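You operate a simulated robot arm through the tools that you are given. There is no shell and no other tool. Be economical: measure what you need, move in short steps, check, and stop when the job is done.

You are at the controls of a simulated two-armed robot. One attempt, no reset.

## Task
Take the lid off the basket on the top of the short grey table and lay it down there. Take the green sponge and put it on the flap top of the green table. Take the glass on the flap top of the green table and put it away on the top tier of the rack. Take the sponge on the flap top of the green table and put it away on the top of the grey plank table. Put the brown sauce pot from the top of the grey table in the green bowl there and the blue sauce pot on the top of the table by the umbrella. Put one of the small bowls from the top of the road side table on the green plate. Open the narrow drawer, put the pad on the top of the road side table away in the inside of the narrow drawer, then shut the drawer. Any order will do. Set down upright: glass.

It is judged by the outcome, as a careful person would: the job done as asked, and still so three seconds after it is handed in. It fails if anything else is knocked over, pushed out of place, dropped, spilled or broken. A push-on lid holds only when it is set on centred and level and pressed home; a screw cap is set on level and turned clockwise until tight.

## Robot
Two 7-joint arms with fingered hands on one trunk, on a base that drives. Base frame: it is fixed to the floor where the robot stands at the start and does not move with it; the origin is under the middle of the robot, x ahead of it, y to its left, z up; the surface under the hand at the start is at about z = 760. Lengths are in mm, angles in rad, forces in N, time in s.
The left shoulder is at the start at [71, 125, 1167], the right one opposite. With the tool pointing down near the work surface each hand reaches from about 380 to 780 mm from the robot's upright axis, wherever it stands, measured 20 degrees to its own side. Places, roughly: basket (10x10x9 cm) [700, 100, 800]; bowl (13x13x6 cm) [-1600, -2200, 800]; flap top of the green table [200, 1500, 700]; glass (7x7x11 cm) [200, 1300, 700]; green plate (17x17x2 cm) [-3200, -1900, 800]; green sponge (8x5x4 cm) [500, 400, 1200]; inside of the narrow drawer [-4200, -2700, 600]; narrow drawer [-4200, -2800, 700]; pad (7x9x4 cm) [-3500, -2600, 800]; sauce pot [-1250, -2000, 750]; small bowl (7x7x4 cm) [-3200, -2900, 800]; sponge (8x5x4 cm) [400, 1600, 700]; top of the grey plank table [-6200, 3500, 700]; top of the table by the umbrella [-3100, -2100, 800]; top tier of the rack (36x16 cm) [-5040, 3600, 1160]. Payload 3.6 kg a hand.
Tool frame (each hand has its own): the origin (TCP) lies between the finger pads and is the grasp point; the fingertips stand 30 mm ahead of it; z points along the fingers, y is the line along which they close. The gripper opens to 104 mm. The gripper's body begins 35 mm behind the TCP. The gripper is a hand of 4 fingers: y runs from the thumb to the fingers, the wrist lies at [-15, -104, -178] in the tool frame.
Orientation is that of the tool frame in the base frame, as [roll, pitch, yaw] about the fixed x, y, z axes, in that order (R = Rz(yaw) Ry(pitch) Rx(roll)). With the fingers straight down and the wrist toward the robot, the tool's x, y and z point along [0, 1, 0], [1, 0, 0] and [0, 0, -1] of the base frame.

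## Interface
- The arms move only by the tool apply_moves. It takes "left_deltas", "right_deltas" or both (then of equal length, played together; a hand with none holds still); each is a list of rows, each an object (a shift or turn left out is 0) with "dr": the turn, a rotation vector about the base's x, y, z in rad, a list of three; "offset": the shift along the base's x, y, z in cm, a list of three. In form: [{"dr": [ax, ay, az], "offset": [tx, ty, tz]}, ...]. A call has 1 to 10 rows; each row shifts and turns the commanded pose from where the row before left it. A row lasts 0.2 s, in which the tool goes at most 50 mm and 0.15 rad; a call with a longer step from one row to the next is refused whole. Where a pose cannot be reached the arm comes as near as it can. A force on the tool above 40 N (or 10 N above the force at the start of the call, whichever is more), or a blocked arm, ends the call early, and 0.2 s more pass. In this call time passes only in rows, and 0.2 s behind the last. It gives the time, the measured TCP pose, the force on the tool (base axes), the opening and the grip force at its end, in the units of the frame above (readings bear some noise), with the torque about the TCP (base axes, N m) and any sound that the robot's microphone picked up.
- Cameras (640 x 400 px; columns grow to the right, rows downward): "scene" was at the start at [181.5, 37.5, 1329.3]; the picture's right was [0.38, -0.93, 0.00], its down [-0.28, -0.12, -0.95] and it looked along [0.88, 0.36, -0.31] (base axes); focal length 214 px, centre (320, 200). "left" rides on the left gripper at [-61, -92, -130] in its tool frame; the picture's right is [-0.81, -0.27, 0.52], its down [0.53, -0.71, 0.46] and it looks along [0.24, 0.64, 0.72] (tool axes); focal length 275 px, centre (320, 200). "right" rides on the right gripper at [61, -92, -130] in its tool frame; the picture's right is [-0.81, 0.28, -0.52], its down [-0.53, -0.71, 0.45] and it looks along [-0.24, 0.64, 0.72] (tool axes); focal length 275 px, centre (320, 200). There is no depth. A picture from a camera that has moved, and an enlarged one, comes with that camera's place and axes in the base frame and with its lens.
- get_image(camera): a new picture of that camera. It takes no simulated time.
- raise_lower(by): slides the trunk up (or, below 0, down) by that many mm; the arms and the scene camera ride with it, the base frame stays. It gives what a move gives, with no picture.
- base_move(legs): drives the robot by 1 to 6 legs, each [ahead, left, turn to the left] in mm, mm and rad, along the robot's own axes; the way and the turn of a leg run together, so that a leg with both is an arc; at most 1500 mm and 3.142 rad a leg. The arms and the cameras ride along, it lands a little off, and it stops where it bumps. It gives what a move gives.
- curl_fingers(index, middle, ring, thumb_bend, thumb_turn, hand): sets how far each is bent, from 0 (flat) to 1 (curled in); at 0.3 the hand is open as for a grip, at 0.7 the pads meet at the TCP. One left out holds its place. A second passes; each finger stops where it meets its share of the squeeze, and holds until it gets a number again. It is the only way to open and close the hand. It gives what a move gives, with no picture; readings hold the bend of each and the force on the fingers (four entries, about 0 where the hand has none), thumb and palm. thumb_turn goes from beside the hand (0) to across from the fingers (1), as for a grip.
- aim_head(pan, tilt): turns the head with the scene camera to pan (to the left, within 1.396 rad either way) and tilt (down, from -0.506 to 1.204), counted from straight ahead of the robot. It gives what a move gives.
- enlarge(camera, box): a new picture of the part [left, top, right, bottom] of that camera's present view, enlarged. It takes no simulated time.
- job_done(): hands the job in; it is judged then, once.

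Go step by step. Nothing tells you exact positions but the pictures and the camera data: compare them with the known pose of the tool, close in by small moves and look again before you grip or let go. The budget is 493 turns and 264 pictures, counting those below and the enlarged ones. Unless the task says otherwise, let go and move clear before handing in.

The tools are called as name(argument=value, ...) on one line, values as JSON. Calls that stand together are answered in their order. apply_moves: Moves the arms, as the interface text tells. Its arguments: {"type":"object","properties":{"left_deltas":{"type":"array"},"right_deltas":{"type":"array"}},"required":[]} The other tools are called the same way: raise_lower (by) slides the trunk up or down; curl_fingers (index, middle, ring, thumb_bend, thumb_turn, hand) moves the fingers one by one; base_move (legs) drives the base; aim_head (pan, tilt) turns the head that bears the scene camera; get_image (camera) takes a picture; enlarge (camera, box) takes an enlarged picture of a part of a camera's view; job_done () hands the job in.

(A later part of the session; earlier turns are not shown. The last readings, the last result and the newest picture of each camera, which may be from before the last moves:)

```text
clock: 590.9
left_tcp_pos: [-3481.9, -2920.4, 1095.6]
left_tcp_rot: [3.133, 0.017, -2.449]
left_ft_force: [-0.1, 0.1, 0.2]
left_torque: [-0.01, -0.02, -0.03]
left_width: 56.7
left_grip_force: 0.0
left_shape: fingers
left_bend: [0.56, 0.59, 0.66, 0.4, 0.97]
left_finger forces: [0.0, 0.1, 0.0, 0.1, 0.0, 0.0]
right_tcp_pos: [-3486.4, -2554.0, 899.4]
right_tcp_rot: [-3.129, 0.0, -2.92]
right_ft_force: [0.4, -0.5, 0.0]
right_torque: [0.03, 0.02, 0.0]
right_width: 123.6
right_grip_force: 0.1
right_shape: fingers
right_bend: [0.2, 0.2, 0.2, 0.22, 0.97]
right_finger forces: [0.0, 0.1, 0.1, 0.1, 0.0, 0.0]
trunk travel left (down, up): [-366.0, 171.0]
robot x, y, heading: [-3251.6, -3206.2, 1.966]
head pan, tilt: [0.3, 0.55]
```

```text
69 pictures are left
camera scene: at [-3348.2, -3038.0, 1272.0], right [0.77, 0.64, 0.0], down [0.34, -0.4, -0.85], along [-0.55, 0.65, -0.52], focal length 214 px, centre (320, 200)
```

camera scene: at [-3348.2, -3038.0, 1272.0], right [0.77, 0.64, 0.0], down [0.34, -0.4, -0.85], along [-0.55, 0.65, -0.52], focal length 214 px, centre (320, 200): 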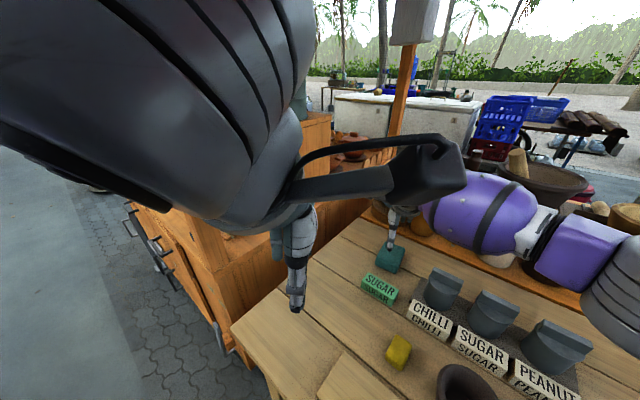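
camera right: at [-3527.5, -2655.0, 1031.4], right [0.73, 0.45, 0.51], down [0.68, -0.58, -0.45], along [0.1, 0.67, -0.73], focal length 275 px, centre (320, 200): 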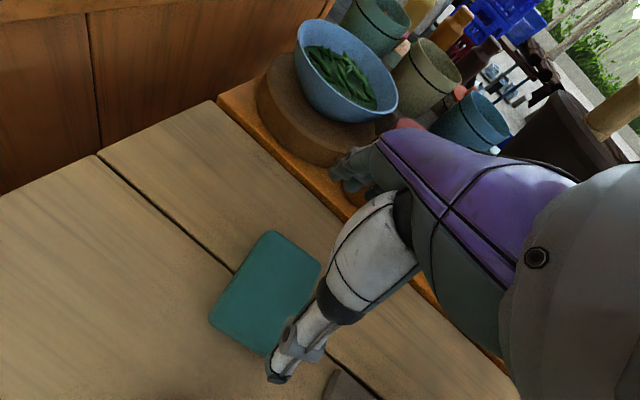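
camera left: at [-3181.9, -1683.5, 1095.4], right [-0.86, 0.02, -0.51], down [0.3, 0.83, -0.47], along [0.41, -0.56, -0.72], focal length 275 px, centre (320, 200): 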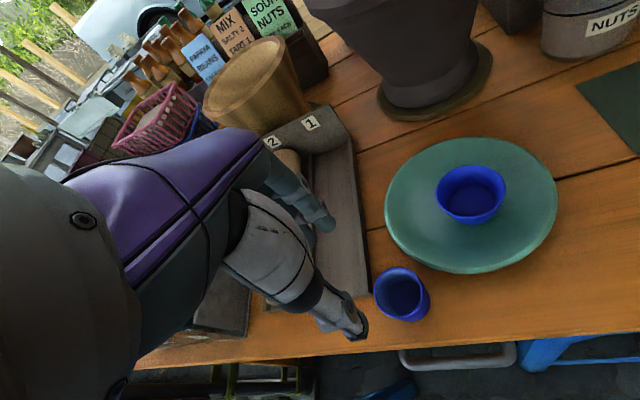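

The pad is nearly straight (about 4°) and centred at (-3484, -2560). I'll trim the alignment and lower the hand over it.

apply_moves(right_deltas=[{"offset": [0.2, -0.6, -2], "dr": [0, 0, -0.13]}, {"offset": [0, 0, -2]}, {"offset": [0, 0, -2]}, {"offset": [0, 0, -1.3]}, {"offset": [0, 0, -1]}])

curl_fingers(hand="right", index=0.55, middle=0.55, ring=0.55, thumb_bend=0.55)

get_image(camera="right")

```text
clock: 592.1
left_tcp_pos: [-3480.7, -2920.6, 1096.4]
left_tcp_rot: [3.135, 0.016, -2.449]
left_ft_force: [-1.2, -0.2, -0.3]
left_torque: [0.02, -0.02, -0.04]
left_width: 57.0
left_grip_force: 0.0
left_shape: fingers
left_bend: [0.56, 0.59, 0.66, 0.4, 0.97]
left_finger forces: [0.1, 0.0, 0.0, 0.0, 0.0, 0.0]
right_tcp_pos: [-3483.1, -2558.7, 816.7]
right_tcp_rot: [-3.128, 0.001, -3.049]
right_ft_force: [-0.5, -0.8, -0.3]
right_torque: [0.01, -0.01, -0.01]
right_width: 124.2
right_grip_force: 0.0
right_shape: fingers
right_bend: [0.2, 0.2, 0.2, 0.22, 0.97]
right_finger forces: [0.0, 0.0, 0.1, 0.0, 0.1, 0.0]
trunk travel left (down, up): [-366.0, 171.0]
robot x, y, heading: [-3246.8, -3205.3, 1.97]
head pan, tilt: [0.3, 0.55]
```

```text
clock: 593.1
left_tcp_pos: [-3481.1, -2921.2, 1096.4]
left_tcp_rot: [3.132, 0.014, -2.448]
left_ft_force: [-0.4, -0.7, 0.3]
left_torque: [-0.03, 0.01, -0.02]
left_width: 56.9
left_grip_force: 0.1
left_shape: fingers
left_bend: [0.56, 0.59, 0.66, 0.4, 0.97]
left_finger forces: [0.0, 0.0, 0.0, 0.0, 0.0, 0.0]
right_tcp_pos: [-3483.7, -2558.8, 817.9]
right_tcp_rot: [-3.13, -0.002, -3.049]
right_ft_force: [-0.6, 6.1, 11.2]
right_torque: [-0.12, 0.05, -0.02]
right_width: 92.1
right_grip_force: 28.4
right_shape: fingers
right_bend: [0.4, 0.46, 0.46, 0.34, 0.94]
right_finger forces: [13.4, 8.2, 7.4, 0.0, 27.8, 0.0]
trunk travel left (down, up): [-366.0, 171.0]
robot x, y, heading: [-3245.0, -3205.6, 1.969]
head pan, tilt: [0.3, 0.55]
```

```text
68 pictures are left
camera right: at [-3537.5, -2653.9, 949.9], right [0.78, 0.35, 0.51], down [0.6, -0.67, -0.45], along [0.18, 0.66, -0.73], focal length 275 px, centre (320, 200)
```

right: 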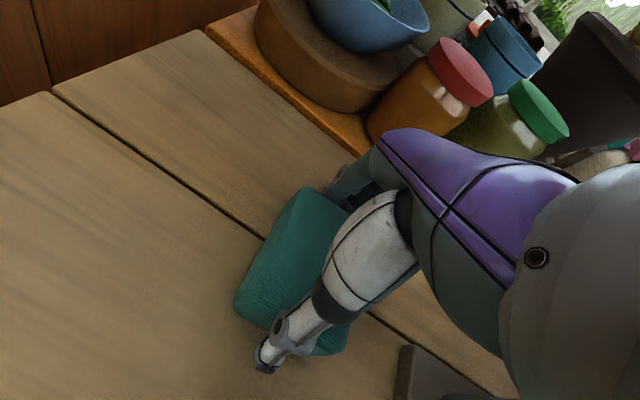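

The pad is held. I'll lift it, back away, and square up in front of the narrow drawer.

apply_moves(right_deltas=[{"offset": [0, 0, 1]}, {"offset": [0, 0, 3]}, {"offset": [0, 0, 4.5]}, {"offset": [0, -1, 4.5]}, {"offset": [1, -2, 4]}, {"offset": [1, -3, 3]}, {"offset": [1, -3, 3]}, {"offset": [0, -4, 2]}, {"offset": [0, -4, 2]}])

base_move(legs=[[-350, 0, 0], [0, 0, -0.4], [0, 950, 0]])

aim_head(pan=0.2, tilt=0.7)

get_image(camera="scene")

```text
clock: 595.1
left_tcp_pos: [-3480.9, -2920.5, 1097.3]
left_tcp_rot: [3.132, 0.018, -2.449]
left_ft_force: [0.8, -0.5, 0.1]
left_torque: [0.0, 0.02, 0.04]
left_width: 56.8
left_grip_force: 0.1
left_shape: fingers
left_bend: [0.56, 0.59, 0.66, 0.4, 0.97]
left_finger forces: [0.0, 0.0, 0.0, 0.0, 0.1, 0.0]
right_tcp_pos: [-3451.7, -2731.3, 1085.8]
right_tcp_rot: [-3.129, 0.001, -3.049]
right_ft_force: [-0.2, 0.6, -1.2]
right_torque: [0.01, -0.02, -0.02]
right_width: 91.8
right_grip_force: 25.7
right_shape: fingers
right_bend: [0.41, 0.47, 0.47, 0.33, 0.94]
right_finger forces: [11.9, 7.6, 6.8, 0.0, 26.2, 0.1]
trunk travel left (down, up): [-366.0, 171.0]
robot x, y, heading: [-3249.6, -3205.4, 1.969]
head pan, tilt: [0.3, 0.55]
```

```text
clock: 606.7
left_tcp_pos: [-4165.1, -3185.5, 1095.0]
left_tcp_rot: [3.135, 0.016, -2.824]
left_ft_force: [0.6, 0.8, 0.0]
left_torque: [0.02, 0.01, 0.02]
left_width: 56.7
left_grip_force: 0.1
left_shape: fingers
left_bend: [0.56, 0.59, 0.66, 0.4, 0.97]
left_finger forces: [0.1, 0.0, 0.0, 0.1, 0.0, 0.0]
right_tcp_pos: [-4069.1, -3018.0, 1085.1]
right_tcp_rot: [-3.128, 0.0, 2.857]
right_ft_force: [-0.6, 0.4, -1.2]
right_torque: [-0.01, -0.01, 0.01]
right_width: 91.7
right_grip_force: 25.2
right_shape: fingers
right_bend: [0.41, 0.47, 0.47, 0.33, 0.94]
right_finger forces: [11.6, 7.4, 6.7, 0.0, 25.8, 0.1]
trunk travel left (down, up): [-366.0, 171.0]
robot x, y, heading: [-4054.4, -3531.2, 1.591]
head pan, tilt: [0.3, 0.55]
```

```text
clock: 607.4
left_tcp_pos: [-4165.6, -3185.5, 1097.0]
left_tcp_rot: [3.135, 0.017, -2.825]
left_ft_force: [0.0, 0.3, -0.2]
left_torque: [-0.01, 0.01, 0.01]
left_width: 56.9
left_grip_force: 0.2
left_shape: fingers
left_bend: [0.56, 0.59, 0.66, 0.4, 0.97]
left_finger forces: [0.1, 0.0, 0.1, 0.0, 0.0, 0.0]
right_tcp_pos: [-4069.8, -3016.7, 1084.4]
right_tcp_rot: [-3.128, -0.001, 2.86]
right_ft_force: [0.3, 0.1, 0.4]
right_torque: [-0.03, 0.0, 0.02]
right_width: 91.5
right_grip_force: 25.3
right_shape: fingers
right_bend: [0.41, 0.47, 0.47, 0.33, 0.94]
right_finger forces: [11.7, 7.3, 6.7, 0.0, 25.9, 0.0]
trunk travel left (down, up): [-366.0, 171.0]
robot x, y, heading: [-4053.5, -3534.8, 1.593]
head pan, tilt: [0.201, 0.7]
```

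```text
67 pictures are left
camera scene: at [-4075.9, -3345.6, 1259.0], right [0.98, 0.22, 0.0], down [0.14, -0.63, -0.77], along [-0.17, 0.75, -0.64], focal length 214 px, centre (320, 200)
```

scene: 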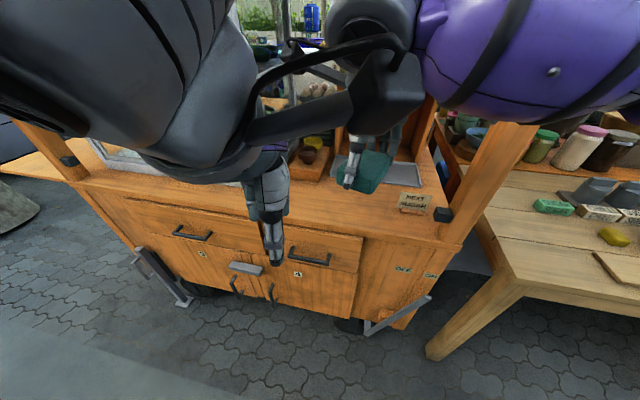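

The handle centre is about (-4195, -2964, 697). I'll tuck the right hand with the pad up and out, back off 120 mm, lower the trunk, and begin turning the left hand forward.

apply_moves(right_deltas=[{"offset": [1.5, -2, 3]}, {"offset": [1.5, -2, 3]}, {"offset": [1.5, -2, 3]}, {"offset": [1.5, -2, 3]}, {"offset": [1.5, -2, 3]}, {"offset": [0, 0, 3]}, {"offset": [0, 0, 3]}], left_deltas=[{"offset": [0, 0, 0], "dr": [0, 0, -0.15]}, {"offset": [0, 0, 0], "dr": [0, 0, -0.15]}, {"offset": [-0.5, 0, 0], "dr": [0.15, 0, 0]}, {"offset": [-0.5, 1, 0], "dr": [0.15, 0, 0]}, {"offset": [-0.5, 1, 0], "dr": [0.15, 0, 0]}, {"offset": [-0.5, 1, 0], "dr": [0.15, 0, 0]}, {"offset": [-0.5, 1, 0], "dr": [0.15, 0, 0]}])

curl_fingers(hand="left", index=0.4, middle=0.4, ring=0.4, thumb_bend=0.35)

base_move(legs=[[-120, 0, -0.02]])

raise_lower(by=-280)

get_image(camera="scene")

```text
clock: 609.0
left_tcp_pos: [-4150.5, -3052.5, 1161.4]
left_tcp_rot: [2.382, 0.024, -3.139]
left_ft_force: [-0.4, -0.1, -0.4]
left_torque: [-0.01, 0.0, 0.01]
left_width: 56.8
left_grip_force: 0.0
left_shape: fingers
left_bend: [0.56, 0.59, 0.66, 0.4, 0.97]
left_finger forces: [0.0, 0.1, 0.0, 0.0, 0.0, 0.0]
left hand out of reach, approached as far as the arm can: row 1, 2, 3, 4, 5, 6, 7
right_tcp_pos: [-3993.0, -3119.2, 1295.8]
right_tcp_rot: [-3.128, 0.001, 2.859]
right_ft_force: [-0.3, 0.2, -0.6]
right_torque: [-0.02, -0.02, 0.0]
right_width: 91.6
right_grip_force: 26.0
right_shape: fingers
right_bend: [0.41, 0.47, 0.47, 0.33, 0.94]
right_finger forces: [11.4, 7.3, 6.8, 0.1, 25.6, 0.1]
trunk travel left (down, up): [-366.0, 171.0]
robot x, y, heading: [-4059.2, -3531.6, 1.597]
head pan, tilt: [0.201, 0.7]
```

```text
clock: 610.0
left_tcp_pos: [-4150.1, -3052.6, 1160.7]
left_tcp_rot: [2.383, 0.022, -3.139]
left_ft_force: [-0.1, -0.6, 0.6]
left_torque: [0.0, 0.01, 0.0]
left_width: 83.7
left_grip_force: 0.2
left_shape: fingers
left_bend: [0.4, 0.4, 0.4, 0.35, 0.97]
left_finger forces: [0.1, 0.0, 0.0, 0.0, 0.0, 0.0]
right_tcp_pos: [-3992.9, -3119.5, 1296.2]
right_tcp_rot: [-3.128, 0.0, 2.86]
right_ft_force: [0.1, 0.1, 0.0]
right_torque: [0.02, 0.03, 0.01]
right_width: 91.8
right_grip_force: 25.7
right_shape: fingers
right_bend: [0.41, 0.47, 0.47, 0.33, 0.94]
right_finger forces: [11.4, 7.3, 6.8, 0.0, 25.8, 0.1]
trunk travel left (down, up): [-366.0, 171.0]
robot x, y, heading: [-4058.5, -3536.2, 1.595]
head pan, tilt: [0.201, 0.7]
```

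```text
clock: 611.3
left_tcp_pos: [-4139.8, -3169.5, 1160.4]
left_tcp_rot: [2.384, 0.022, 3.124]
left_ft_force: [-0.1, -0.7, 0.8]
left_torque: [0.01, 0.03, 0.01]
left_width: 83.8
left_grip_force: 0.1
left_shape: fingers
left_bend: [0.4, 0.4, 0.4, 0.35, 0.97]
left_finger forces: [0.0, 0.1, 0.0, 0.1, 0.0, 0.0]
right_tcp_pos: [-3983.4, -3239.4, 1295.2]
right_tcp_rot: [-3.128, -0.001, 2.837]
right_ft_force: [-0.9, -0.7, -0.5]
right_torque: [-0.01, 0.01, -0.01]
right_width: 91.6
right_grip_force: 25.7
right_shape: fingers
right_bend: [0.41, 0.47, 0.47, 0.33, 0.94]
right_finger forces: [11.5, 7.4, 6.8, 0.0, 25.6, 0.1]
trunk travel left (down, up): [-366.0, 171.0]
robot x, y, heading: [-4053.9, -3655.6, 1.576]
head pan, tilt: [0.201, 0.7]
```

```text
clock: 614.1
left_tcp_pos: [-4138.4, -3108.7, 769.8]
left_tcp_rot: [2.642, 0.026, 3.131]
left_ft_force: [0.2, -0.4, 1.1]
left_torque: [-0.01, 0.02, -0.02]
left_width: 84.0
left_grip_force: 0.1
left_shape: fingers
left_bend: [0.4, 0.4, 0.4, 0.35, 0.97]
left_finger forces: [0.0, 0.0, 0.0, 0.0, 0.0, 0.0]
right_tcp_pos: [-3983.5, -3150.8, 928.7]
right_tcp_rot: [-2.914, 0.067, 2.847]
right_ft_force: [0.4, 0.2, -0.4]
right_torque: [-0.02, -0.03, 0.02]
right_width: 91.6
right_grip_force: 25.6
right_shape: fingers
right_bend: [0.41, 0.47, 0.47, 0.33, 0.94]
right_finger forces: [11.5, 7.4, 6.6, 0.0, 25.5, 0.1]
trunk travel left (down, up): [-86.0, 451.0]
robot x, y, heading: [-4053.8, -3652.2, 1.575]
head pan, tilt: [0.201, 0.7]
```

```text
66 pictures are left
camera scene: at [-4070.7, -3380.4, 962.0], right [0.98, 0.2, 0.0], down [0.13, -0.63, -0.77], along [-0.15, 0.75, -0.64], focal length 214 px, centre (320, 200)
```

scene: 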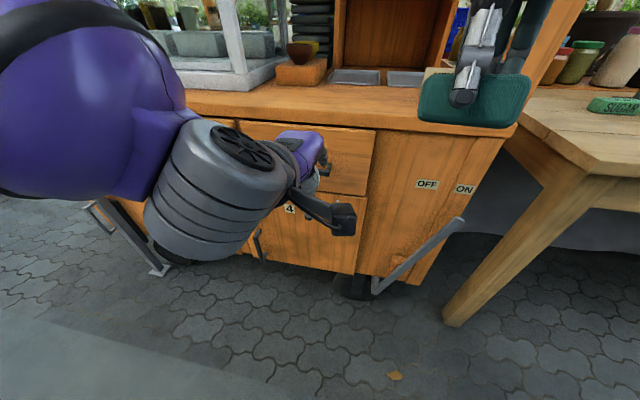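

Lowering leans the torso forward a little, which is fine. I'll turn the left hand further forward and line it up with the handle.

apply_moves(left_deltas=[{"offset": [-1.4, 0.8, -0.7], "dr": [0.14, 0, 0]}, {"offset": [-1.4, 0.8, -0.7], "dr": [0.14, 0, 0]}, {"offset": [-1.4, 0.8, -0.7], "dr": [0.14, 0, 0]}, {"offset": [-1.4, 0.8, -0.7], "dr": [0.14, 0, 0]}])

get_image(camera="left")

get_image(camera="scene")

```text
clock: 615.1
left_tcp_pos: [-4154.6, -3083.1, 759.4]
left_tcp_rot: [2.433, 0.024, 3.124]
left_ft_force: [-0.2, -0.8, -1.0]
left_torque: [0.01, -0.01, 0.0]
left_width: 84.2
left_grip_force: 0.0
left_shape: fingers
left_bend: [0.4, 0.4, 0.4, 0.35, 0.97]
left_finger forces: [0.1, 0.0, 0.1, 0.0, 0.0, 0.0]
left hand out of reach, approached as far as the arm can: row 1, 2, 3, 4
right_tcp_pos: [-3983.1, -3150.0, 929.3]
right_tcp_rot: [-2.915, 0.066, 2.845]
right_ft_force: [-0.8, 0.2, -0.9]
right_torque: [-0.01, 0.0, -0.02]
right_width: 91.6
right_grip_force: 25.4
right_shape: fingers
right_bend: [0.41, 0.47, 0.47, 0.33, 0.94]
right_finger forces: [11.4, 7.4, 6.7, 0.0, 25.7, 0.0]
trunk travel left (down, up): [-86.0, 451.0]
robot x, y, heading: [-4049.5, -3651.6, 1.573]
head pan, tilt: [0.201, 0.7]
```

```text
65 pictures are left
camera left: at [-4096.3, -3237.9, 798.4], right [0.83, 0.11, -0.55], down [-0.52, -0.24, -0.82], along [-0.22, 0.96, -0.14], focal length 275 px, centre (320, 200)
```

left: 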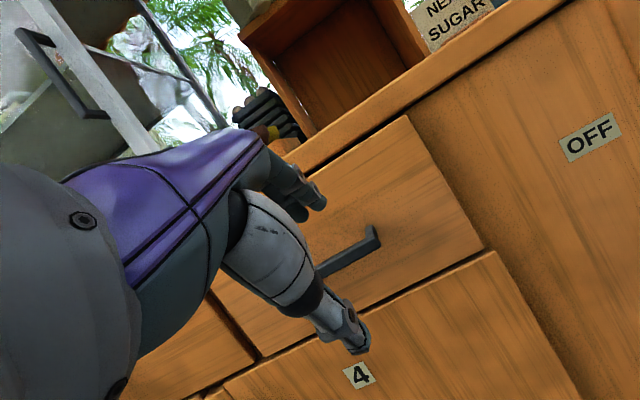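

```text
64 pictures are left
camera scene: at [-4070.7, -3380.2, 961.9], right [0.98, 0.2, 0.0], down [0.13, -0.63, -0.76], along [-0.15, 0.75, -0.64], focal length 214 px, centre (320, 200)
```

scene: 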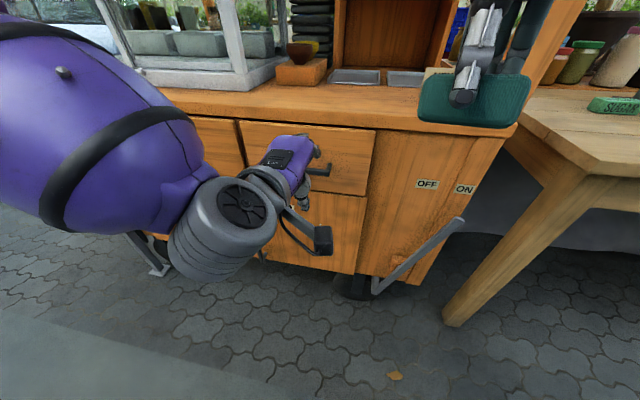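

The handle's right end is at (-4138, -2965, 695), and the bar runs left from there. I'll turn the hand almost level and bring it to just in front of the bar.

apply_moves(left_deltas=[{"offset": [-0.3, 1.2, -0.8], "dr": [0.138, 0, 0]}, {"offset": [-0.3, 1.0, -0.8], "dr": [0.138, 0, 0]}, {"offset": [-0.3, 0.8, -0.9], "dr": [0.138, 0, 0]}, {"offset": [0, 0.6, -1], "dr": [0.138, 0, 0]}, {"offset": [0, 0.5, -1], "dr": [0.138, 0, 0]}])

curl_fingers(hand="left", index=0.5, middle=0.5, ring=0.5, thumb_bend=0.4)

get_image(camera="left")

get_image(camera="scene")

```text
clock: 616.3
left_tcp_pos: [-4155.8, -3083.0, 758.4]
left_tcp_rot: [2.434, 0.023, 3.124]
left_ft_force: [0.0, -0.8, -0.4]
left_torque: [-0.03, -0.01, 0.02]
left_width: 84.2
left_grip_force: 0.1
left_shape: fingers
left_bend: [0.4, 0.4, 0.4, 0.35, 0.97]
left_finger forces: [0.0, 0.1, 0.0, 0.0, 0.0, 0.0]
left hand out of reach, approached as far as the arm can: row 1, 2, 3, 4, 5
right_tcp_pos: [-3983.5, -3149.8, 928.2]
right_tcp_rot: [-2.913, 0.066, 2.847]
right_ft_force: [-0.2, -0.6, -0.6]
right_torque: [0.04, 0.0, 0.02]
right_width: 91.8
right_grip_force: 25.9
right_shape: fingers
right_bend: [0.41, 0.47, 0.47, 0.33, 0.94]
right_finger forces: [11.5, 7.5, 6.8, 0.0, 25.7, 0.0]
trunk travel left (down, up): [-86.0, 451.0]
robot x, y, heading: [-4054.8, -3654.9, 1.575]
head pan, tilt: [0.201, 0.7]
```

```text
clock: 617.3
left_tcp_pos: [-4155.6, -3082.7, 760.6]
left_tcp_rot: [2.432, 0.024, 3.124]
left_ft_force: [0.7, -0.4, -0.6]
left_torque: [0.02, 0.0, -0.02]
left_width: 65.8
left_grip_force: 0.0
left_shape: fingers
left_bend: [0.5, 0.5, 0.5, 0.4, 0.97]
left_finger forces: [0.1, 0.0, 0.1, 0.1, 0.1, 0.1]
right_tcp_pos: [-3983.6, -3151.0, 926.5]
right_tcp_rot: [-2.914, 0.067, 2.847]
right_ft_force: [0.8, 0.1, -0.2]
right_torque: [0.02, 0.02, 0.0]
right_width: 91.7
right_grip_force: 26.1
right_shape: fingers
right_bend: [0.41, 0.47, 0.47, 0.33, 0.94]
right_finger forces: [11.5, 7.4, 6.7, 0.0, 25.7, 0.0]
trunk travel left (down, up): [-86.0, 451.0]
robot x, y, heading: [-4054.6, -3654.5, 1.572]
head pan, tilt: [0.201, 0.7]
```

```text
63 pictures are left
camera left: at [-4096.3, -3237.9, 798.5], right [0.83, 0.11, -0.55], down [-0.52, -0.24, -0.82], along [-0.22, 0.96, -0.14], focal length 275 px, centre (320, 200)
```

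left: 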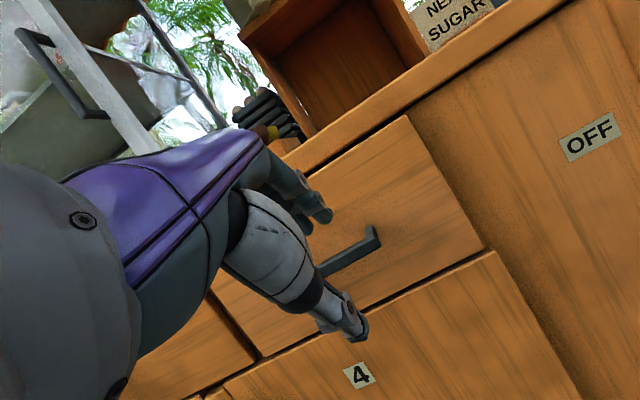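

```text
62 pictures are left
camera scene: at [-4070.7, -3380.1, 961.9], right [0.98, 0.2, 0.0], down [0.13, -0.63, -0.76], along [-0.15, 0.75, -0.64], focal length 214 px, centre (320, 200)
```

scene: 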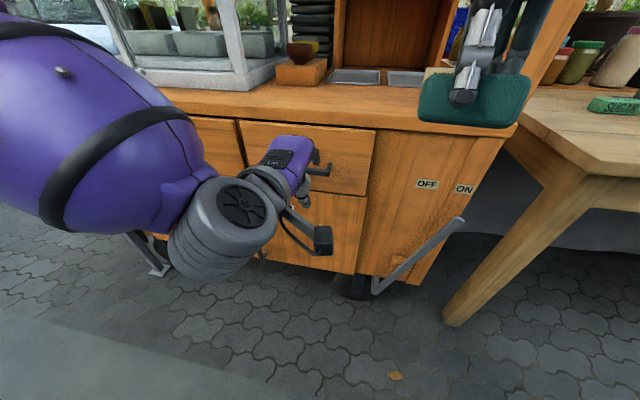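

The wrist can't turn that level here. I'll use a steeper angle instead, coming down with the fingertips behind the bar, and move to a pre-hook pose above it.

apply_moves(left_deltas=[{"offset": [-1, 2.0, 1.0], "dr": [-0.09, 0, 0]}, {"offset": [-1, 2.3, 0.5], "dr": [-0.09, 0, 0]}, {"offset": [-1, 2.5, 0], "dr": [-0.08, 0, 0]}])

curl_fingers(hand="left", index=0.58, middle=0.58, ring=0.58, thumb_bend=0.45)

get_image(camera="left")

enlarge(camera="scene", box=[220, 90, 400, 250])

```text
clock: 618.1
left_tcp_pos: [-4184.4, -3014.5, 774.4]
left_tcp_rot: [2.695, 0.026, 3.132]
left_ft_force: [-0.4, -0.1, -0.2]
left_torque: [0.0, 0.0, -0.02]
left_width: 65.3
left_grip_force: 0.1
left_shape: fingers
left_bend: [0.5, 0.5, 0.5, 0.4, 0.97]
left_finger forces: [0.0, 0.0, 0.0, 0.0, 0.0, 0.1]
right_tcp_pos: [-3983.4, -3150.3, 927.5]
right_tcp_rot: [-2.914, 0.066, 2.847]
right_ft_force: [-0.2, 0.5, 0.6]
right_torque: [0.0, -0.02, 0.03]
right_width: 91.7
right_grip_force: 25.3
right_shape: fingers
right_bend: [0.41, 0.47, 0.47, 0.33, 0.94]
right_finger forces: [11.4, 7.3, 6.7, 0.0, 25.6, 0.0]
trunk travel left (down, up): [-86.0, 451.0]
robot x, y, heading: [-4054.0, -3651.4, 1.574]
head pan, tilt: [0.201, 0.7]
```

```text
clock: 619.1
left_tcp_pos: [-4184.0, -3015.6, 774.6]
left_tcp_rot: [2.693, 0.026, 3.132]
left_ft_force: [0.1, 0.1, 0.1]
left_torque: [0.0, -0.04, 0.0]
left_width: 50.0
left_grip_force: 0.0
left_shape: fingers
left_bend: [0.57, 0.57, 0.57, 0.45, 0.97]
left_finger forces: [0.0, 0.0, 0.0, 0.1, 0.1, 0.0]
right_tcp_pos: [-3983.8, -3149.8, 927.9]
right_tcp_rot: [-2.915, 0.066, 2.847]
right_ft_force: [-0.8, -0.2, -0.4]
right_torque: [0.03, 0.0, 0.01]
right_width: 91.7
right_grip_force: 25.6
right_shape: fingers
right_bend: [0.41, 0.47, 0.47, 0.33, 0.94]
right_finger forces: [11.5, 7.5, 6.7, 0.1, 25.7, 0.0]
trunk travel left (down, up): [-86.0, 451.0]
robot x, y, heading: [-4047.8, -3652.9, 1.571]
head pan, tilt: [0.201, 0.7]
```

```text
61 pictures are left
camera left: at [-4124.7, -3154.0, 853.0], right [0.83, -0.03, -0.56], down [-0.52, -0.44, -0.73], along [-0.22, 0.9, -0.38], focal length 275 px, centre (320, 200)
```

left: 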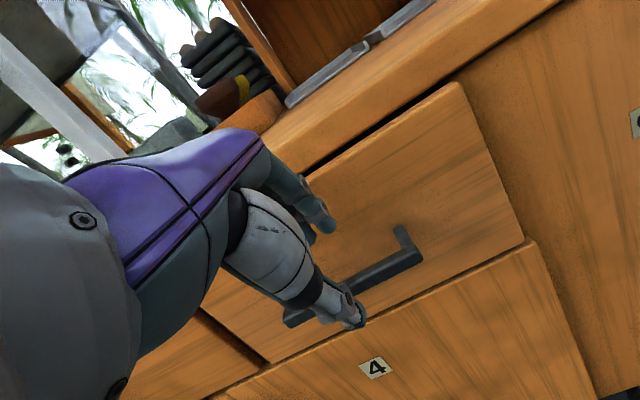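

```text
2.50 times, centred on (310, 170) of scene
camera zoom: at [-4070.7, -3380.1, 961.9], right [0.98, 0.2, 0.0], down [0.13, -0.63, -0.76], along [-0.15, 0.75, -0.64], focal length 536 px, centre (345, 275)
```

zoom: 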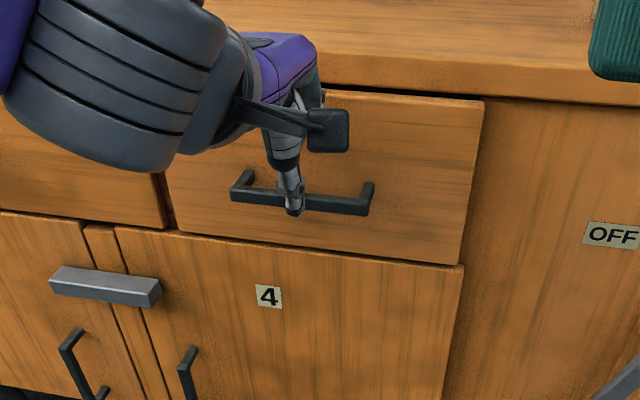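

Triangulated properly, the bar is at y≈-3016, z≈722 (x -4242 to -4128), about 30 mm off the face. I'll step back 18 mm and come straight down so the fingers go behind the bar.

apply_moves(left_deltas=[{"offset": [0, -1.8, 0]}, {"offset": [0, 0, -1.5]}, {"offset": [0, 0, -1.3]}, {"offset": [0, 0, -1.2]}, {"offset": [0, 0, -1.0]}])

get_image(camera="left")

enlarge(camera="scene", box=[220, 90, 400, 250])

```text
clock: 620.3
left_tcp_pos: [-4185.0, -3031.8, 723.9]
left_tcp_rot: [2.692, 0.026, 3.133]
left_ft_force: [0.1, 0.1, 1.3]
left_torque: [0.03, -0.01, -0.03]
left_width: 49.9
left_grip_force: 0.1
left_shape: fingers
left_bend: [0.57, 0.57, 0.57, 0.45, 0.97]
left_finger forces: [0.1, 0.1, 0.0, 0.0, 0.0, 0.1]
right_tcp_pos: [-3983.3, -3150.7, 927.4]
right_tcp_rot: [-2.915, 0.066, 2.846]
right_ft_force: [0.8, 0.5, -0.6]
right_torque: [0.03, 0.03, 0.02]
right_width: 91.7
right_grip_force: 25.5
right_shape: fingers
right_bend: [0.41, 0.47, 0.47, 0.33, 0.94]
right_finger forces: [11.6, 7.4, 6.8, 0.1, 25.6, 0.0]
trunk travel left (down, up): [-86.0, 451.0]
robot x, y, heading: [-4052.9, -3656.0, 1.572]
head pan, tilt: [0.201, 0.7]
```

```text
59 pictures are left
camera left: at [-4125.4, -3171.3, 802.2], right [0.83, -0.03, -0.56], down [-0.52, -0.44, -0.73], along [-0.23, 0.9, -0.38], focal length 275 px, centre (320, 200)
```

left: 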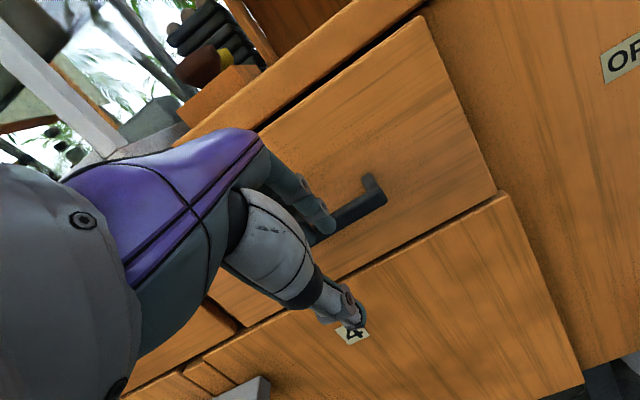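

```text
2.50 times, centred on (310, 170) of scene
camera zoom: at [-4070.7, -3380.1, 961.9], right [0.98, 0.2, 0.0], down [0.13, -0.63, -0.76], along [-0.15, 0.75, -0.64], focal length 536 px, centre (345, 275)
```

zoom: 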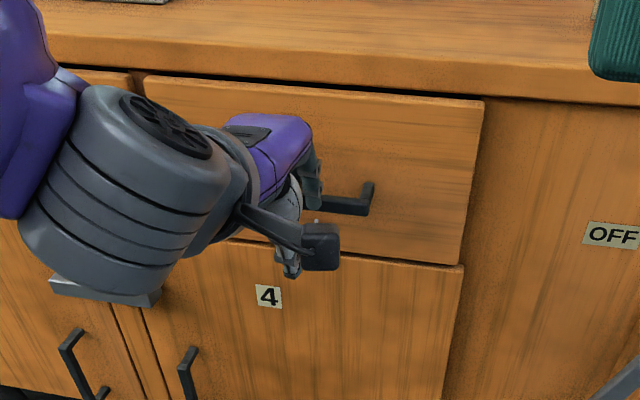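

The fingertips are still in front of the bar. I'll go up, forward 28 mm, and down again behind it.

apply_moves(left_deltas=[{"offset": [0, 0, 2.8]}, {"offset": [0, 1.4, 0]}, {"offset": [0, 1.4, 0]}, {"offset": [0, 0, -1.5]}, {"offset": [0, 0, -1.5]}, {"offset": [0, 0, -1.2]}])

get_image(camera="left")

```text
clock: 621.7
left_tcp_pos: [-4183.6, -3002.8, 709.3]
left_tcp_rot: [2.693, 0.028, 3.133]
left_ft_force: [-0.6, 1.3, 1.9]
left_torque: [0.03, -0.02, 0.02]
left_width: 51.1
left_grip_force: 0.5
left_shape: fingers
left_bend: [0.56, 0.57, 0.57, 0.45, 0.97]
left_finger forces: [1.2, 0.0, 0.1, 0.1, 0.0, 0.0]
right_tcp_pos: [-3984.2, -3149.9, 928.1]
right_tcp_rot: [-2.914, 0.065, 2.846]
right_ft_force: [0.6, -0.6, -0.7]
right_torque: [0.02, 0.01, -0.01]
right_width: 91.4
right_grip_force: 25.9
right_shape: fingers
right_bend: [0.41, 0.47, 0.47, 0.33, 0.94]
right_finger forces: [11.5, 7.4, 6.8, 0.0, 25.6, 0.0]
trunk travel left (down, up): [-86.0, 451.0]
robot x, y, heading: [-4054.8, -3653.5, 1.571]
head pan, tilt: [0.201, 0.7]
```

```text
57 pictures are left
camera left: at [-4124.9, -3142.6, 788.0], right [0.83, -0.03, -0.56], down [-0.52, -0.44, -0.73], along [-0.22, 0.9, -0.38], focal length 275 px, centre (320, 200)
```

left: 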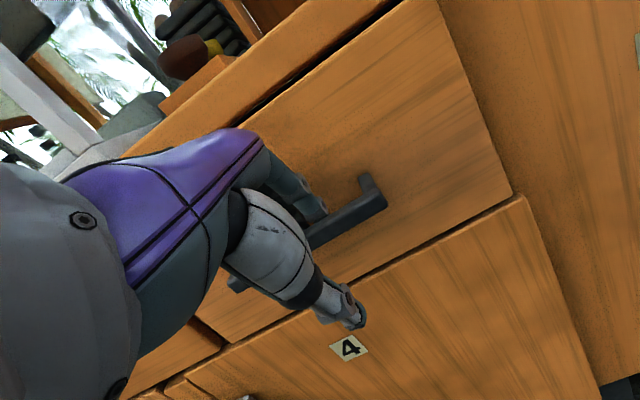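

The fingers are behind the bar now. I'll close the hand on it and drive back to pull the drawer open.

curl_fingers(hand="left", index=0.72, middle=0.72, ring=0.72, thumb_bend=0.65)

base_move(legs=[[-60, 0, 0]])

get_image(camera="scene")

```text
clock: 622.7
left_tcp_pos: [-4183.0, -3002.9, 710.1]
left_tcp_rot: [2.696, 0.027, 3.132]
left_ft_force: [0.6, -0.5, -2.6]
left_torque: [0.05, -0.05, -0.01]
left_width: 4.5
left_grip_force: 3.4
left_shape: fingers
left_bend: [0.72, 0.72, 0.72, 0.64, 0.97]
left_finger forces: [0.5, 4.8, 1.1, 0.0, 0.9, 0.0]
right_tcp_pos: [-3983.9, -3149.9, 927.6]
right_tcp_rot: [-2.915, 0.067, 2.847]
right_ft_force: [-0.5, 0.7, -0.2]
right_torque: [-0.03, 0.03, 0.01]
right_width: 91.6
right_grip_force: 26.3
right_shape: fingers
right_bend: [0.41, 0.47, 0.47, 0.33, 0.94]
right_finger forces: [11.5, 7.5, 6.8, 0.0, 25.6, 0.0]
trunk travel left (down, up): [-86.0, 451.0]
robot x, y, heading: [-4054.0, -3654.8, 1.573]
head pan, tilt: [0.201, 0.7]
```

```text
clock: 623.7
left_tcp_pos: [-4182.1, -3063.1, 710.4]
left_tcp_rot: [2.692, 0.027, 3.13]
left_ft_force: [-2.4, -0.1, -0.6]
left_torque: [0.11, 0.0, -0.03]
left_width: 4.5
left_grip_force: 3.4
left_shape: fingers
left_bend: [0.72, 0.72, 0.72, 0.64, 0.98]
left_finger forces: [0.7, 3.5, 1.0, 0.1, 0.9, 0.1]
right_tcp_pos: [-3982.4, -3210.4, 927.9]
right_tcp_rot: [-2.912, 0.066, 2.843]
right_ft_force: [0.0, -0.1, -0.4]
right_torque: [0.02, 0.01, 0.02]
right_width: 91.5
right_grip_force: 25.2
right_shape: fingers
right_bend: [0.41, 0.47, 0.47, 0.33, 0.94]
right_finger forces: [11.4, 7.4, 6.8, 0.0, 25.7, 0.0]
trunk travel left (down, up): [-86.0, 451.0]
robot x, y, heading: [-4053.2, -3713.4, 1.573]
head pan, tilt: [0.201, 0.7]
```

```text
56 pictures are left
camera scene: at [-4070.4, -3440.1, 962.0], right [0.98, 0.2, 0.0], down [0.13, -0.63, -0.77], along [-0.15, 0.75, -0.64], focal length 214 px, centre (320, 200)
```

scene: 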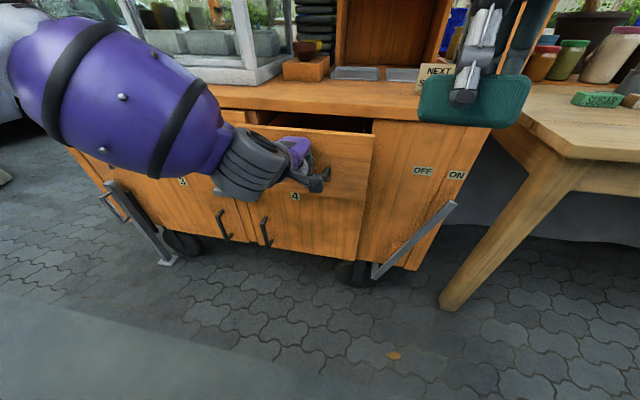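

The drawer is opening, so I'll pull it further.

base_move(legs=[[-130, 0, 0]])

get_image(camera="scene")

```text
clock: 625.0
left_tcp_pos: [-4184.0, -3191.8, 710.6]
left_tcp_rot: [2.69, 0.025, 3.134]
left_ft_force: [1.0, 0.8, -0.8]
left_torque: [0.11, 0.01, 0.0]
left_width: 4.8
left_grip_force: 3.1
left_shape: fingers
left_bend: [0.72, 0.72, 0.72, 0.64, 0.97]
left_finger forces: [0.7, 3.2, 1.1, 0.1, 1.0, 0.0]
right_tcp_pos: [-3982.9, -3340.2, 927.4]
right_tcp_rot: [-2.915, 0.066, 2.846]
right_ft_force: [-0.4, -0.6, -0.1]
right_torque: [0.04, 0.01, 0.03]
right_width: 91.4
right_grip_force: 25.3
right_shape: fingers
right_bend: [0.41, 0.47, 0.47, 0.33, 0.94]
right_finger forces: [11.5, 7.4, 6.7, 0.0, 25.6, 0.0]
trunk travel left (down, up): [-86.0, 451.0]
robot x, y, heading: [-4052.1, -3839.2, 1.572]
head pan, tilt: [0.201, 0.7]
```

```text
55 pictures are left
camera scene: at [-4070.4, -3569.2, 962.0], right [0.98, 0.2, 0.0], down [0.13, -0.63, -0.77], along [-0.15, 0.75, -0.64], focal length 214 px, centre (320, 200)
```

scene: 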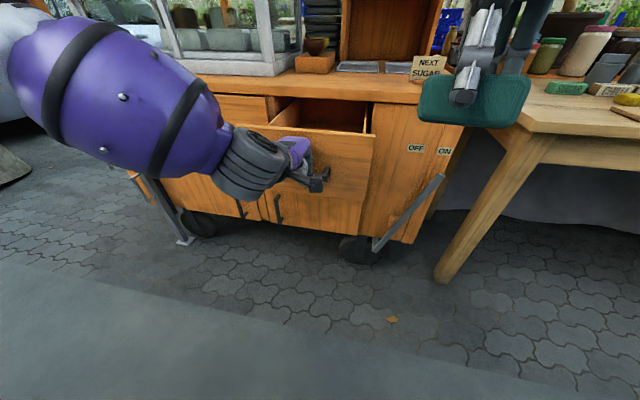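

I'll pull 50 mm more for room, then release the handle and lift the left hand away.

base_move(legs=[[-50, 0, 0]])

curl_fingers(hand="left", index=0.57, middle=0.57, ring=0.57, thumb_bend=0.42)

apply_moves(left_deltas=[{"offset": [0, 0, 1.5]}, {"offset": [0, 0, 2.5]}, {"offset": [0, -1, 3]}, {"offset": [-1, -3, 3]}, {"offset": [-2, -3, 3]}])

get_image(camera="scene")

```text
clock: 625.9
left_tcp_pos: [-4183.8, -3241.0, 709.6]
left_tcp_rot: [2.69, 0.026, 3.131]
left_ft_force: [0.3, -0.4, -1.1]
left_torque: [0.11, -0.02, -0.01]
left_width: 5.1
left_grip_force: 3.0
left_shape: fingers
left_bend: [0.72, 0.72, 0.72, 0.64, 0.97]
left_finger forces: [0.6, 3.5, 1.1, 0.0, 1.1, 0.1]
right_tcp_pos: [-3982.2, -3387.5, 926.6]
right_tcp_rot: [-2.914, 0.067, 2.846]
right_ft_force: [-0.7, 0.3, 0.2]
right_torque: [-0.01, 0.01, 0.0]
right_width: 91.5
right_grip_force: 25.4
right_shape: fingers
right_bend: [0.41, 0.47, 0.47, 0.33, 0.94]
right_finger forces: [11.5, 7.4, 6.7, 0.1, 25.6, 0.0]
trunk travel left (down, up): [-86.0, 451.0]
robot x, y, heading: [-4056.5, -3892.2, 1.573]
head pan, tilt: [0.201, 0.7]
```

```text
clock: 626.9
left_tcp_pos: [-4183.3, -3239.9, 710.0]
left_tcp_rot: [2.691, 0.027, 3.133]
left_ft_force: [0.0, 0.3, -0.7]
left_torque: [-0.02, 0.0, 0.01]
left_width: 53.7
left_grip_force: 0.1
left_shape: fingers
left_bend: [0.56, 0.56, 0.56, 0.42, 0.97]
left_finger forces: [0.0, 0.0, 0.0, 0.1, 0.0, 0.0]
right_tcp_pos: [-3983.9, -3388.7, 927.0]
right_tcp_rot: [-2.914, 0.067, 2.846]
right_ft_force: [-0.3, -0.3, -0.3]
right_torque: [0.0, 0.01, 0.03]
right_width: 91.6
right_grip_force: 25.4
right_shape: fingers
right_bend: [0.41, 0.47, 0.47, 0.33, 0.94]
right_finger forces: [11.5, 7.4, 6.7, 0.1, 25.7, 0.1]
trunk travel left (down, up): [-86.0, 451.0]
robot x, y, heading: [-4052.2, -3891.3, 1.574]
head pan, tilt: [0.201, 0.7]
```

```text
clock: 628.1
left_tcp_pos: [-4214.3, -3311.3, 842.5]
left_tcp_rot: [2.693, 0.026, 3.13]
left_ft_force: [0.2, -0.8, -0.7]
left_torque: [0.06, 0.0, 0.01]
left_width: 54.1
left_grip_force: 0.0
left_shape: fingers
left_bend: [0.56, 0.56, 0.56, 0.42, 0.97]
left_finger forces: [0.1, 0.0, 0.1, 0.1, 0.0, 0.0]
right_tcp_pos: [-3984.1, -3387.5, 927.6]
right_tcp_rot: [-2.914, 0.067, 2.846]
right_ft_force: [0.3, 0.2, -0.4]
right_torque: [-0.02, 0.02, 0.0]
right_width: 91.9
right_grip_force: 26.2
right_shape: fingers
right_bend: [0.41, 0.47, 0.47, 0.33, 0.94]
right_finger forces: [11.5, 7.4, 6.7, 0.0, 25.5, 0.0]
trunk travel left (down, up): [-86.0, 451.0]
robot x, y, heading: [-4048.3, -3893.3, 1.572]
head pan, tilt: [0.201, 0.7]
```

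```text
54 pictures are left
camera scene: at [-4070.6, -3617.9, 962.0], right [0.98, 0.2, 0.0], down [0.13, -0.63, -0.77], along [-0.15, 0.75, -0.64], focal length 214 px, centre (320, 200)
```

scene: 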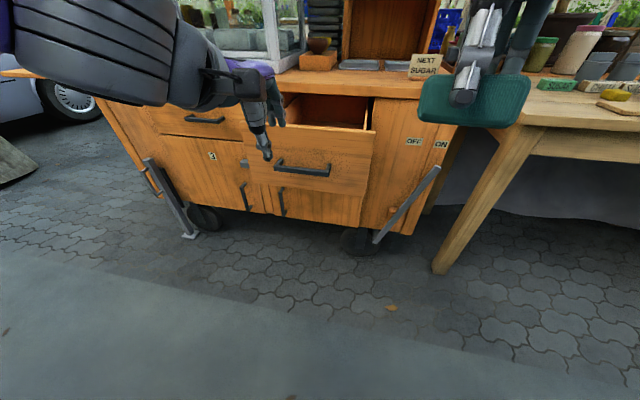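

The drawer is open about 240 mm. I'll raise the trunk, pull the left hand back, and move so the right hand with the pad is over the drawer.

apply_moves(left_deltas=[{"offset": [-1, -3, 3]}, {"offset": [-1, -3, 3]}, {"offset": [-1, -3, 3]}])

raise_lower(by=150)

base_move(legs=[[200, 200, 0]])

get_image(camera="scene")

get_image(camera="right")

```text
clock: 628.9
left_tcp_pos: [-4244.4, -3404.0, 931.2]
left_tcp_rot: [2.692, 0.027, 3.131]
left_ft_force: [-0.4, -0.2, -0.7]
left_torque: [0.05, -0.01, 0.01]
left_width: 54.0
left_grip_force: 0.1
left_shape: fingers
left_bend: [0.56, 0.56, 0.56, 0.42, 0.97]
left_finger forces: [0.1, 0.1, 0.0, 0.0, 0.1, 0.0]
right_tcp_pos: [-3984.1, -3387.9, 927.6]
right_tcp_rot: [-2.914, 0.067, 2.847]
right_ft_force: [0.1, 0.8, -0.3]
right_torque: [0.0, 0.02, -0.03]
right_width: 91.6
right_grip_force: 25.3
right_shape: fingers
right_bend: [0.41, 0.47, 0.47, 0.33, 0.94]
right_finger forces: [11.5, 7.3, 6.8, 0.0, 25.5, 0.1]
trunk travel left (down, up): [-86.0, 451.0]
robot x, y, heading: [-4051.3, -3892.7, 1.571]
head pan, tilt: [0.201, 0.7]
```

```text
clock: 630.6
left_tcp_pos: [-4243.4, -3399.4, 1081.0]
left_tcp_rot: [2.694, 0.027, 3.132]
left_ft_force: [-0.4, -0.1, 0.9]
left_torque: [0.0, 0.04, 0.03]
left_width: 54.3
left_grip_force: 0.0
left_shape: fingers
left_bend: [0.56, 0.56, 0.56, 0.42, 0.97]
left_finger forces: [0.1, 0.0, 0.0, 0.0, 0.0, 0.1]
right_tcp_pos: [-3983.7, -3388.0, 1078.6]
right_tcp_rot: [-2.915, 0.066, 2.846]
right_ft_force: [1.3, 0.8, -0.1]
right_torque: [-0.02, -0.01, 0.01]
right_width: 91.6
right_grip_force: 25.4
right_shape: fingers
right_bend: [0.42, 0.47, 0.47, 0.33, 0.94]
right_finger forces: [11.6, 7.3, 6.7, 0.0, 25.5, 0.0]
trunk travel left (down, up): [-236.0, 301.0]
robot x, y, heading: [-4050.8, -3890.3, 1.571]
head pan, tilt: [0.201, 0.7]
```

```text
clock: 633.0
left_tcp_pos: [-4448.1, -3202.0, 1080.4]
left_tcp_rot: [2.694, 0.027, 3.136]
left_ft_force: [-0.1, 0.1, 0.2]
left_torque: [0.0, 0.0, -0.02]
left_width: 54.1
left_grip_force: 0.0
left_shape: fingers
left_bend: [0.56, 0.56, 0.56, 0.42, 0.97]
left_finger forces: [0.0, 0.0, 0.1, 0.1, 0.0, 0.0]
right_tcp_pos: [-4188.4, -3188.5, 1077.4]
right_tcp_rot: [-2.914, 0.067, 2.85]
right_ft_force: [0.0, 0.6, 0.2]
right_torque: [0.04, 0.0, 0.0]
right_width: 91.6
right_grip_force: 25.5
right_shape: fingers
right_bend: [0.42, 0.47, 0.47, 0.33, 0.94]
right_finger forces: [11.5, 7.3, 6.7, 0.1, 25.5, 0.0]
trunk travel left (down, up): [-236.0, 301.0]
robot x, y, heading: [-4255.9, -3691.5, 1.572]
head pan, tilt: [0.201, 0.7]
```

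```text
53 pictures are left
camera scene: at [-4273.5, -3472.0, 1130.9], right [0.98, 0.2, 0.0], down [0.13, -0.63, -0.76], along [-0.16, 0.75, -0.64], focal length 214 px, centre (320, 200)
```

scene: 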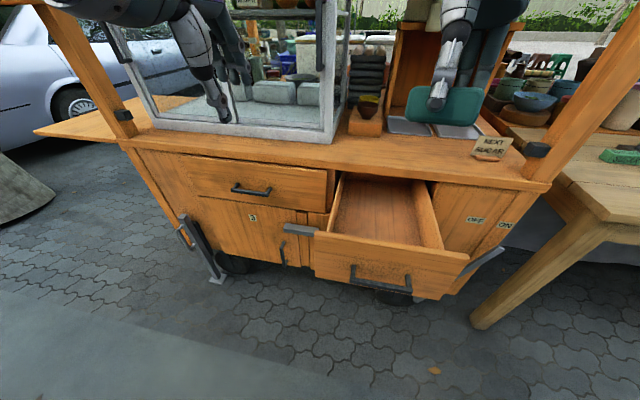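

```text
52 pictures are left
camera right: at [-4274.1, -3225.6, 1221.5], right [0.86, 0.14, 0.49], down [0.3, -0.92, -0.25], along [0.42, 0.36, -0.83], focal length 275 px, centre (320, 200)
```

right: 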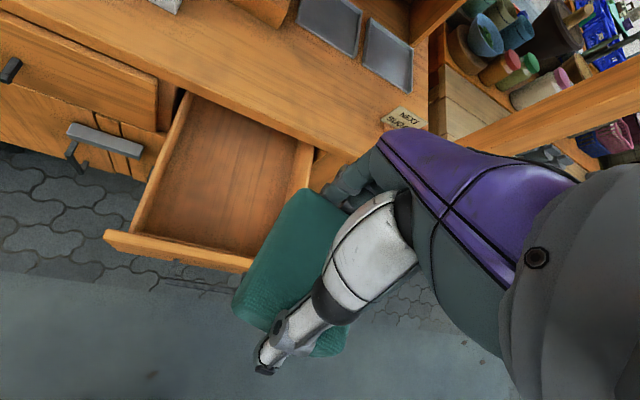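

The drawer top spans x -4349 to -4045, with its front at y≈-3180. I'll square the hand and bring the pad over the middle of the opening.

apply_moves(right_deltas=[{"offset": [-0.2, 1.5, -2], "dr": [0.118, 0, 0]}, {"offset": [-0.2, 1.5, -2], "dr": [0.118, 0, 0]}, {"offset": [-0.2, 2, -3], "dr": [0, 0, 0.145]}, {"offset": [-0.2, 2, -3], "dr": [0, 0, 0.145]}, {"offset": [0, 2, -4]}, {"offset": [0, 1.5, -4]}, {"offset": [0, 0, -4]}])

get_image(camera="scene")

get_image(camera="right")

```text
clock: 634.6
left_tcp_pos: [-4446.7, -3202.5, 1079.9]
left_tcp_rot: [2.694, 0.026, 3.137]
left_ft_force: [-0.5, 0.6, 0.4]
left_torque: [-0.02, 0.0, 0.01]
left_width: 54.2
left_grip_force: 0.0
left_shape: fingers
left_bend: [0.56, 0.56, 0.56, 0.42, 0.97]
left_finger forces: [0.1, 0.0, 0.0, 0.1, 0.0, 0.1]
right_tcp_pos: [-4193.2, -3082.1, 857.8]
right_tcp_rot: [-3.142, -0.003, 3.133]
right_ft_force: [0.7, 0.2, 0.0]
right_torque: [0.02, 0.03, -0.02]
right_width: 91.3
right_grip_force: 25.3
right_shape: fingers
right_bend: [0.42, 0.47, 0.47, 0.33, 0.94]
right_finger forces: [11.3, 7.2, 6.6, 0.0, 25.2, 0.0]
trunk travel left (down, up): [-236.0, 301.0]
robot x, y, heading: [-4254.9, -3691.7, 1.576]
head pan, tilt: [0.201, 0.7]
```

```text
51 pictures are left
camera scene: at [-4273.1, -3472.0, 1130.9], right [0.98, 0.2, 0.0], down [0.13, -0.63, -0.76], along [-0.16, 0.75, -0.64], focal length 214 px, centre (320, 200)
```

scene: 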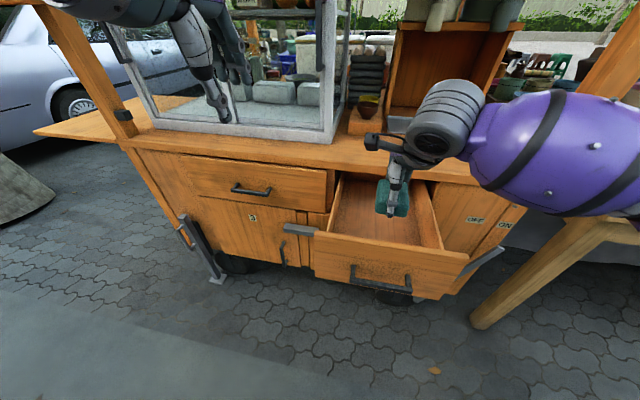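

```text
50 pictures are left
camera right: at [-4257.3, -3173.1, 988.9], right [0.81, 0.27, 0.51], down [0.53, -0.72, -0.46], along [0.25, 0.64, -0.73], focal length 275 px, centre (320, 200)
```

right: 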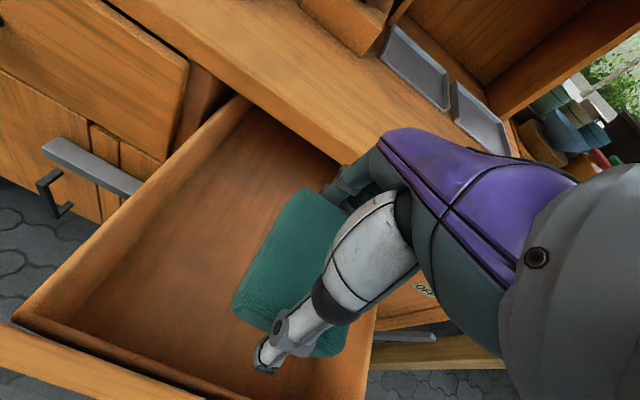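

The pad is well inside the opening. I'll make a tiny shift and lower it until it touches the drawer floor.

apply_moves(right_deltas=[{"offset": [-0.5, 0.7, -2]}, {"offset": [-0.5, 0.3, -2]}, {"offset": [0, 0, -2]}, {"offset": [0, 0, -1.5]}, {"offset": [0, 0, -0.8]}, {"offset": [0, 0, -0.7]}, {"offset": [0, 0, -0.7]}, {"offset": [0, 0, -0.7]}, {"offset": [0, 0, -0.7]}, {"offset": [0, 0, -0.7]}])

```text
clock: 636.8
left_tcp_pos: [-4448.4, -3202.2, 1080.0]
left_tcp_rot: [2.692, 0.028, 3.136]
left_ft_force: [0.8, -0.3, -0.3]
left_torque: [0.02, -0.03, -0.03]
left_width: 54.1
left_grip_force: 0.0
left_shape: fingers
left_bend: [0.56, 0.56, 0.56, 0.42, 0.97]
left_finger forces: [0.0, 0.1, 0.0, 0.0, 0.0, 0.0]
right_tcp_pos: [-4204.2, -3073.1, 739.9]
right_tcp_rot: [-3.141, -0.003, 3.132]
right_ft_force: [0.5, -0.6, -0.2]
right_torque: [0.02, 0.01, -0.04]
right_width: 91.5
right_grip_force: 25.0
right_shape: fingers
right_bend: [0.42, 0.47, 0.47, 0.33, 0.94]
right_finger forces: [11.3, 7.2, 6.6, 0.0, 25.0, 0.0]
trunk travel left (down, up): [-236.0, 301.0]
robot x, y, heading: [-4252.5, -3692.5, 1.575]
head pan, tilt: [0.201, 0.7]
```

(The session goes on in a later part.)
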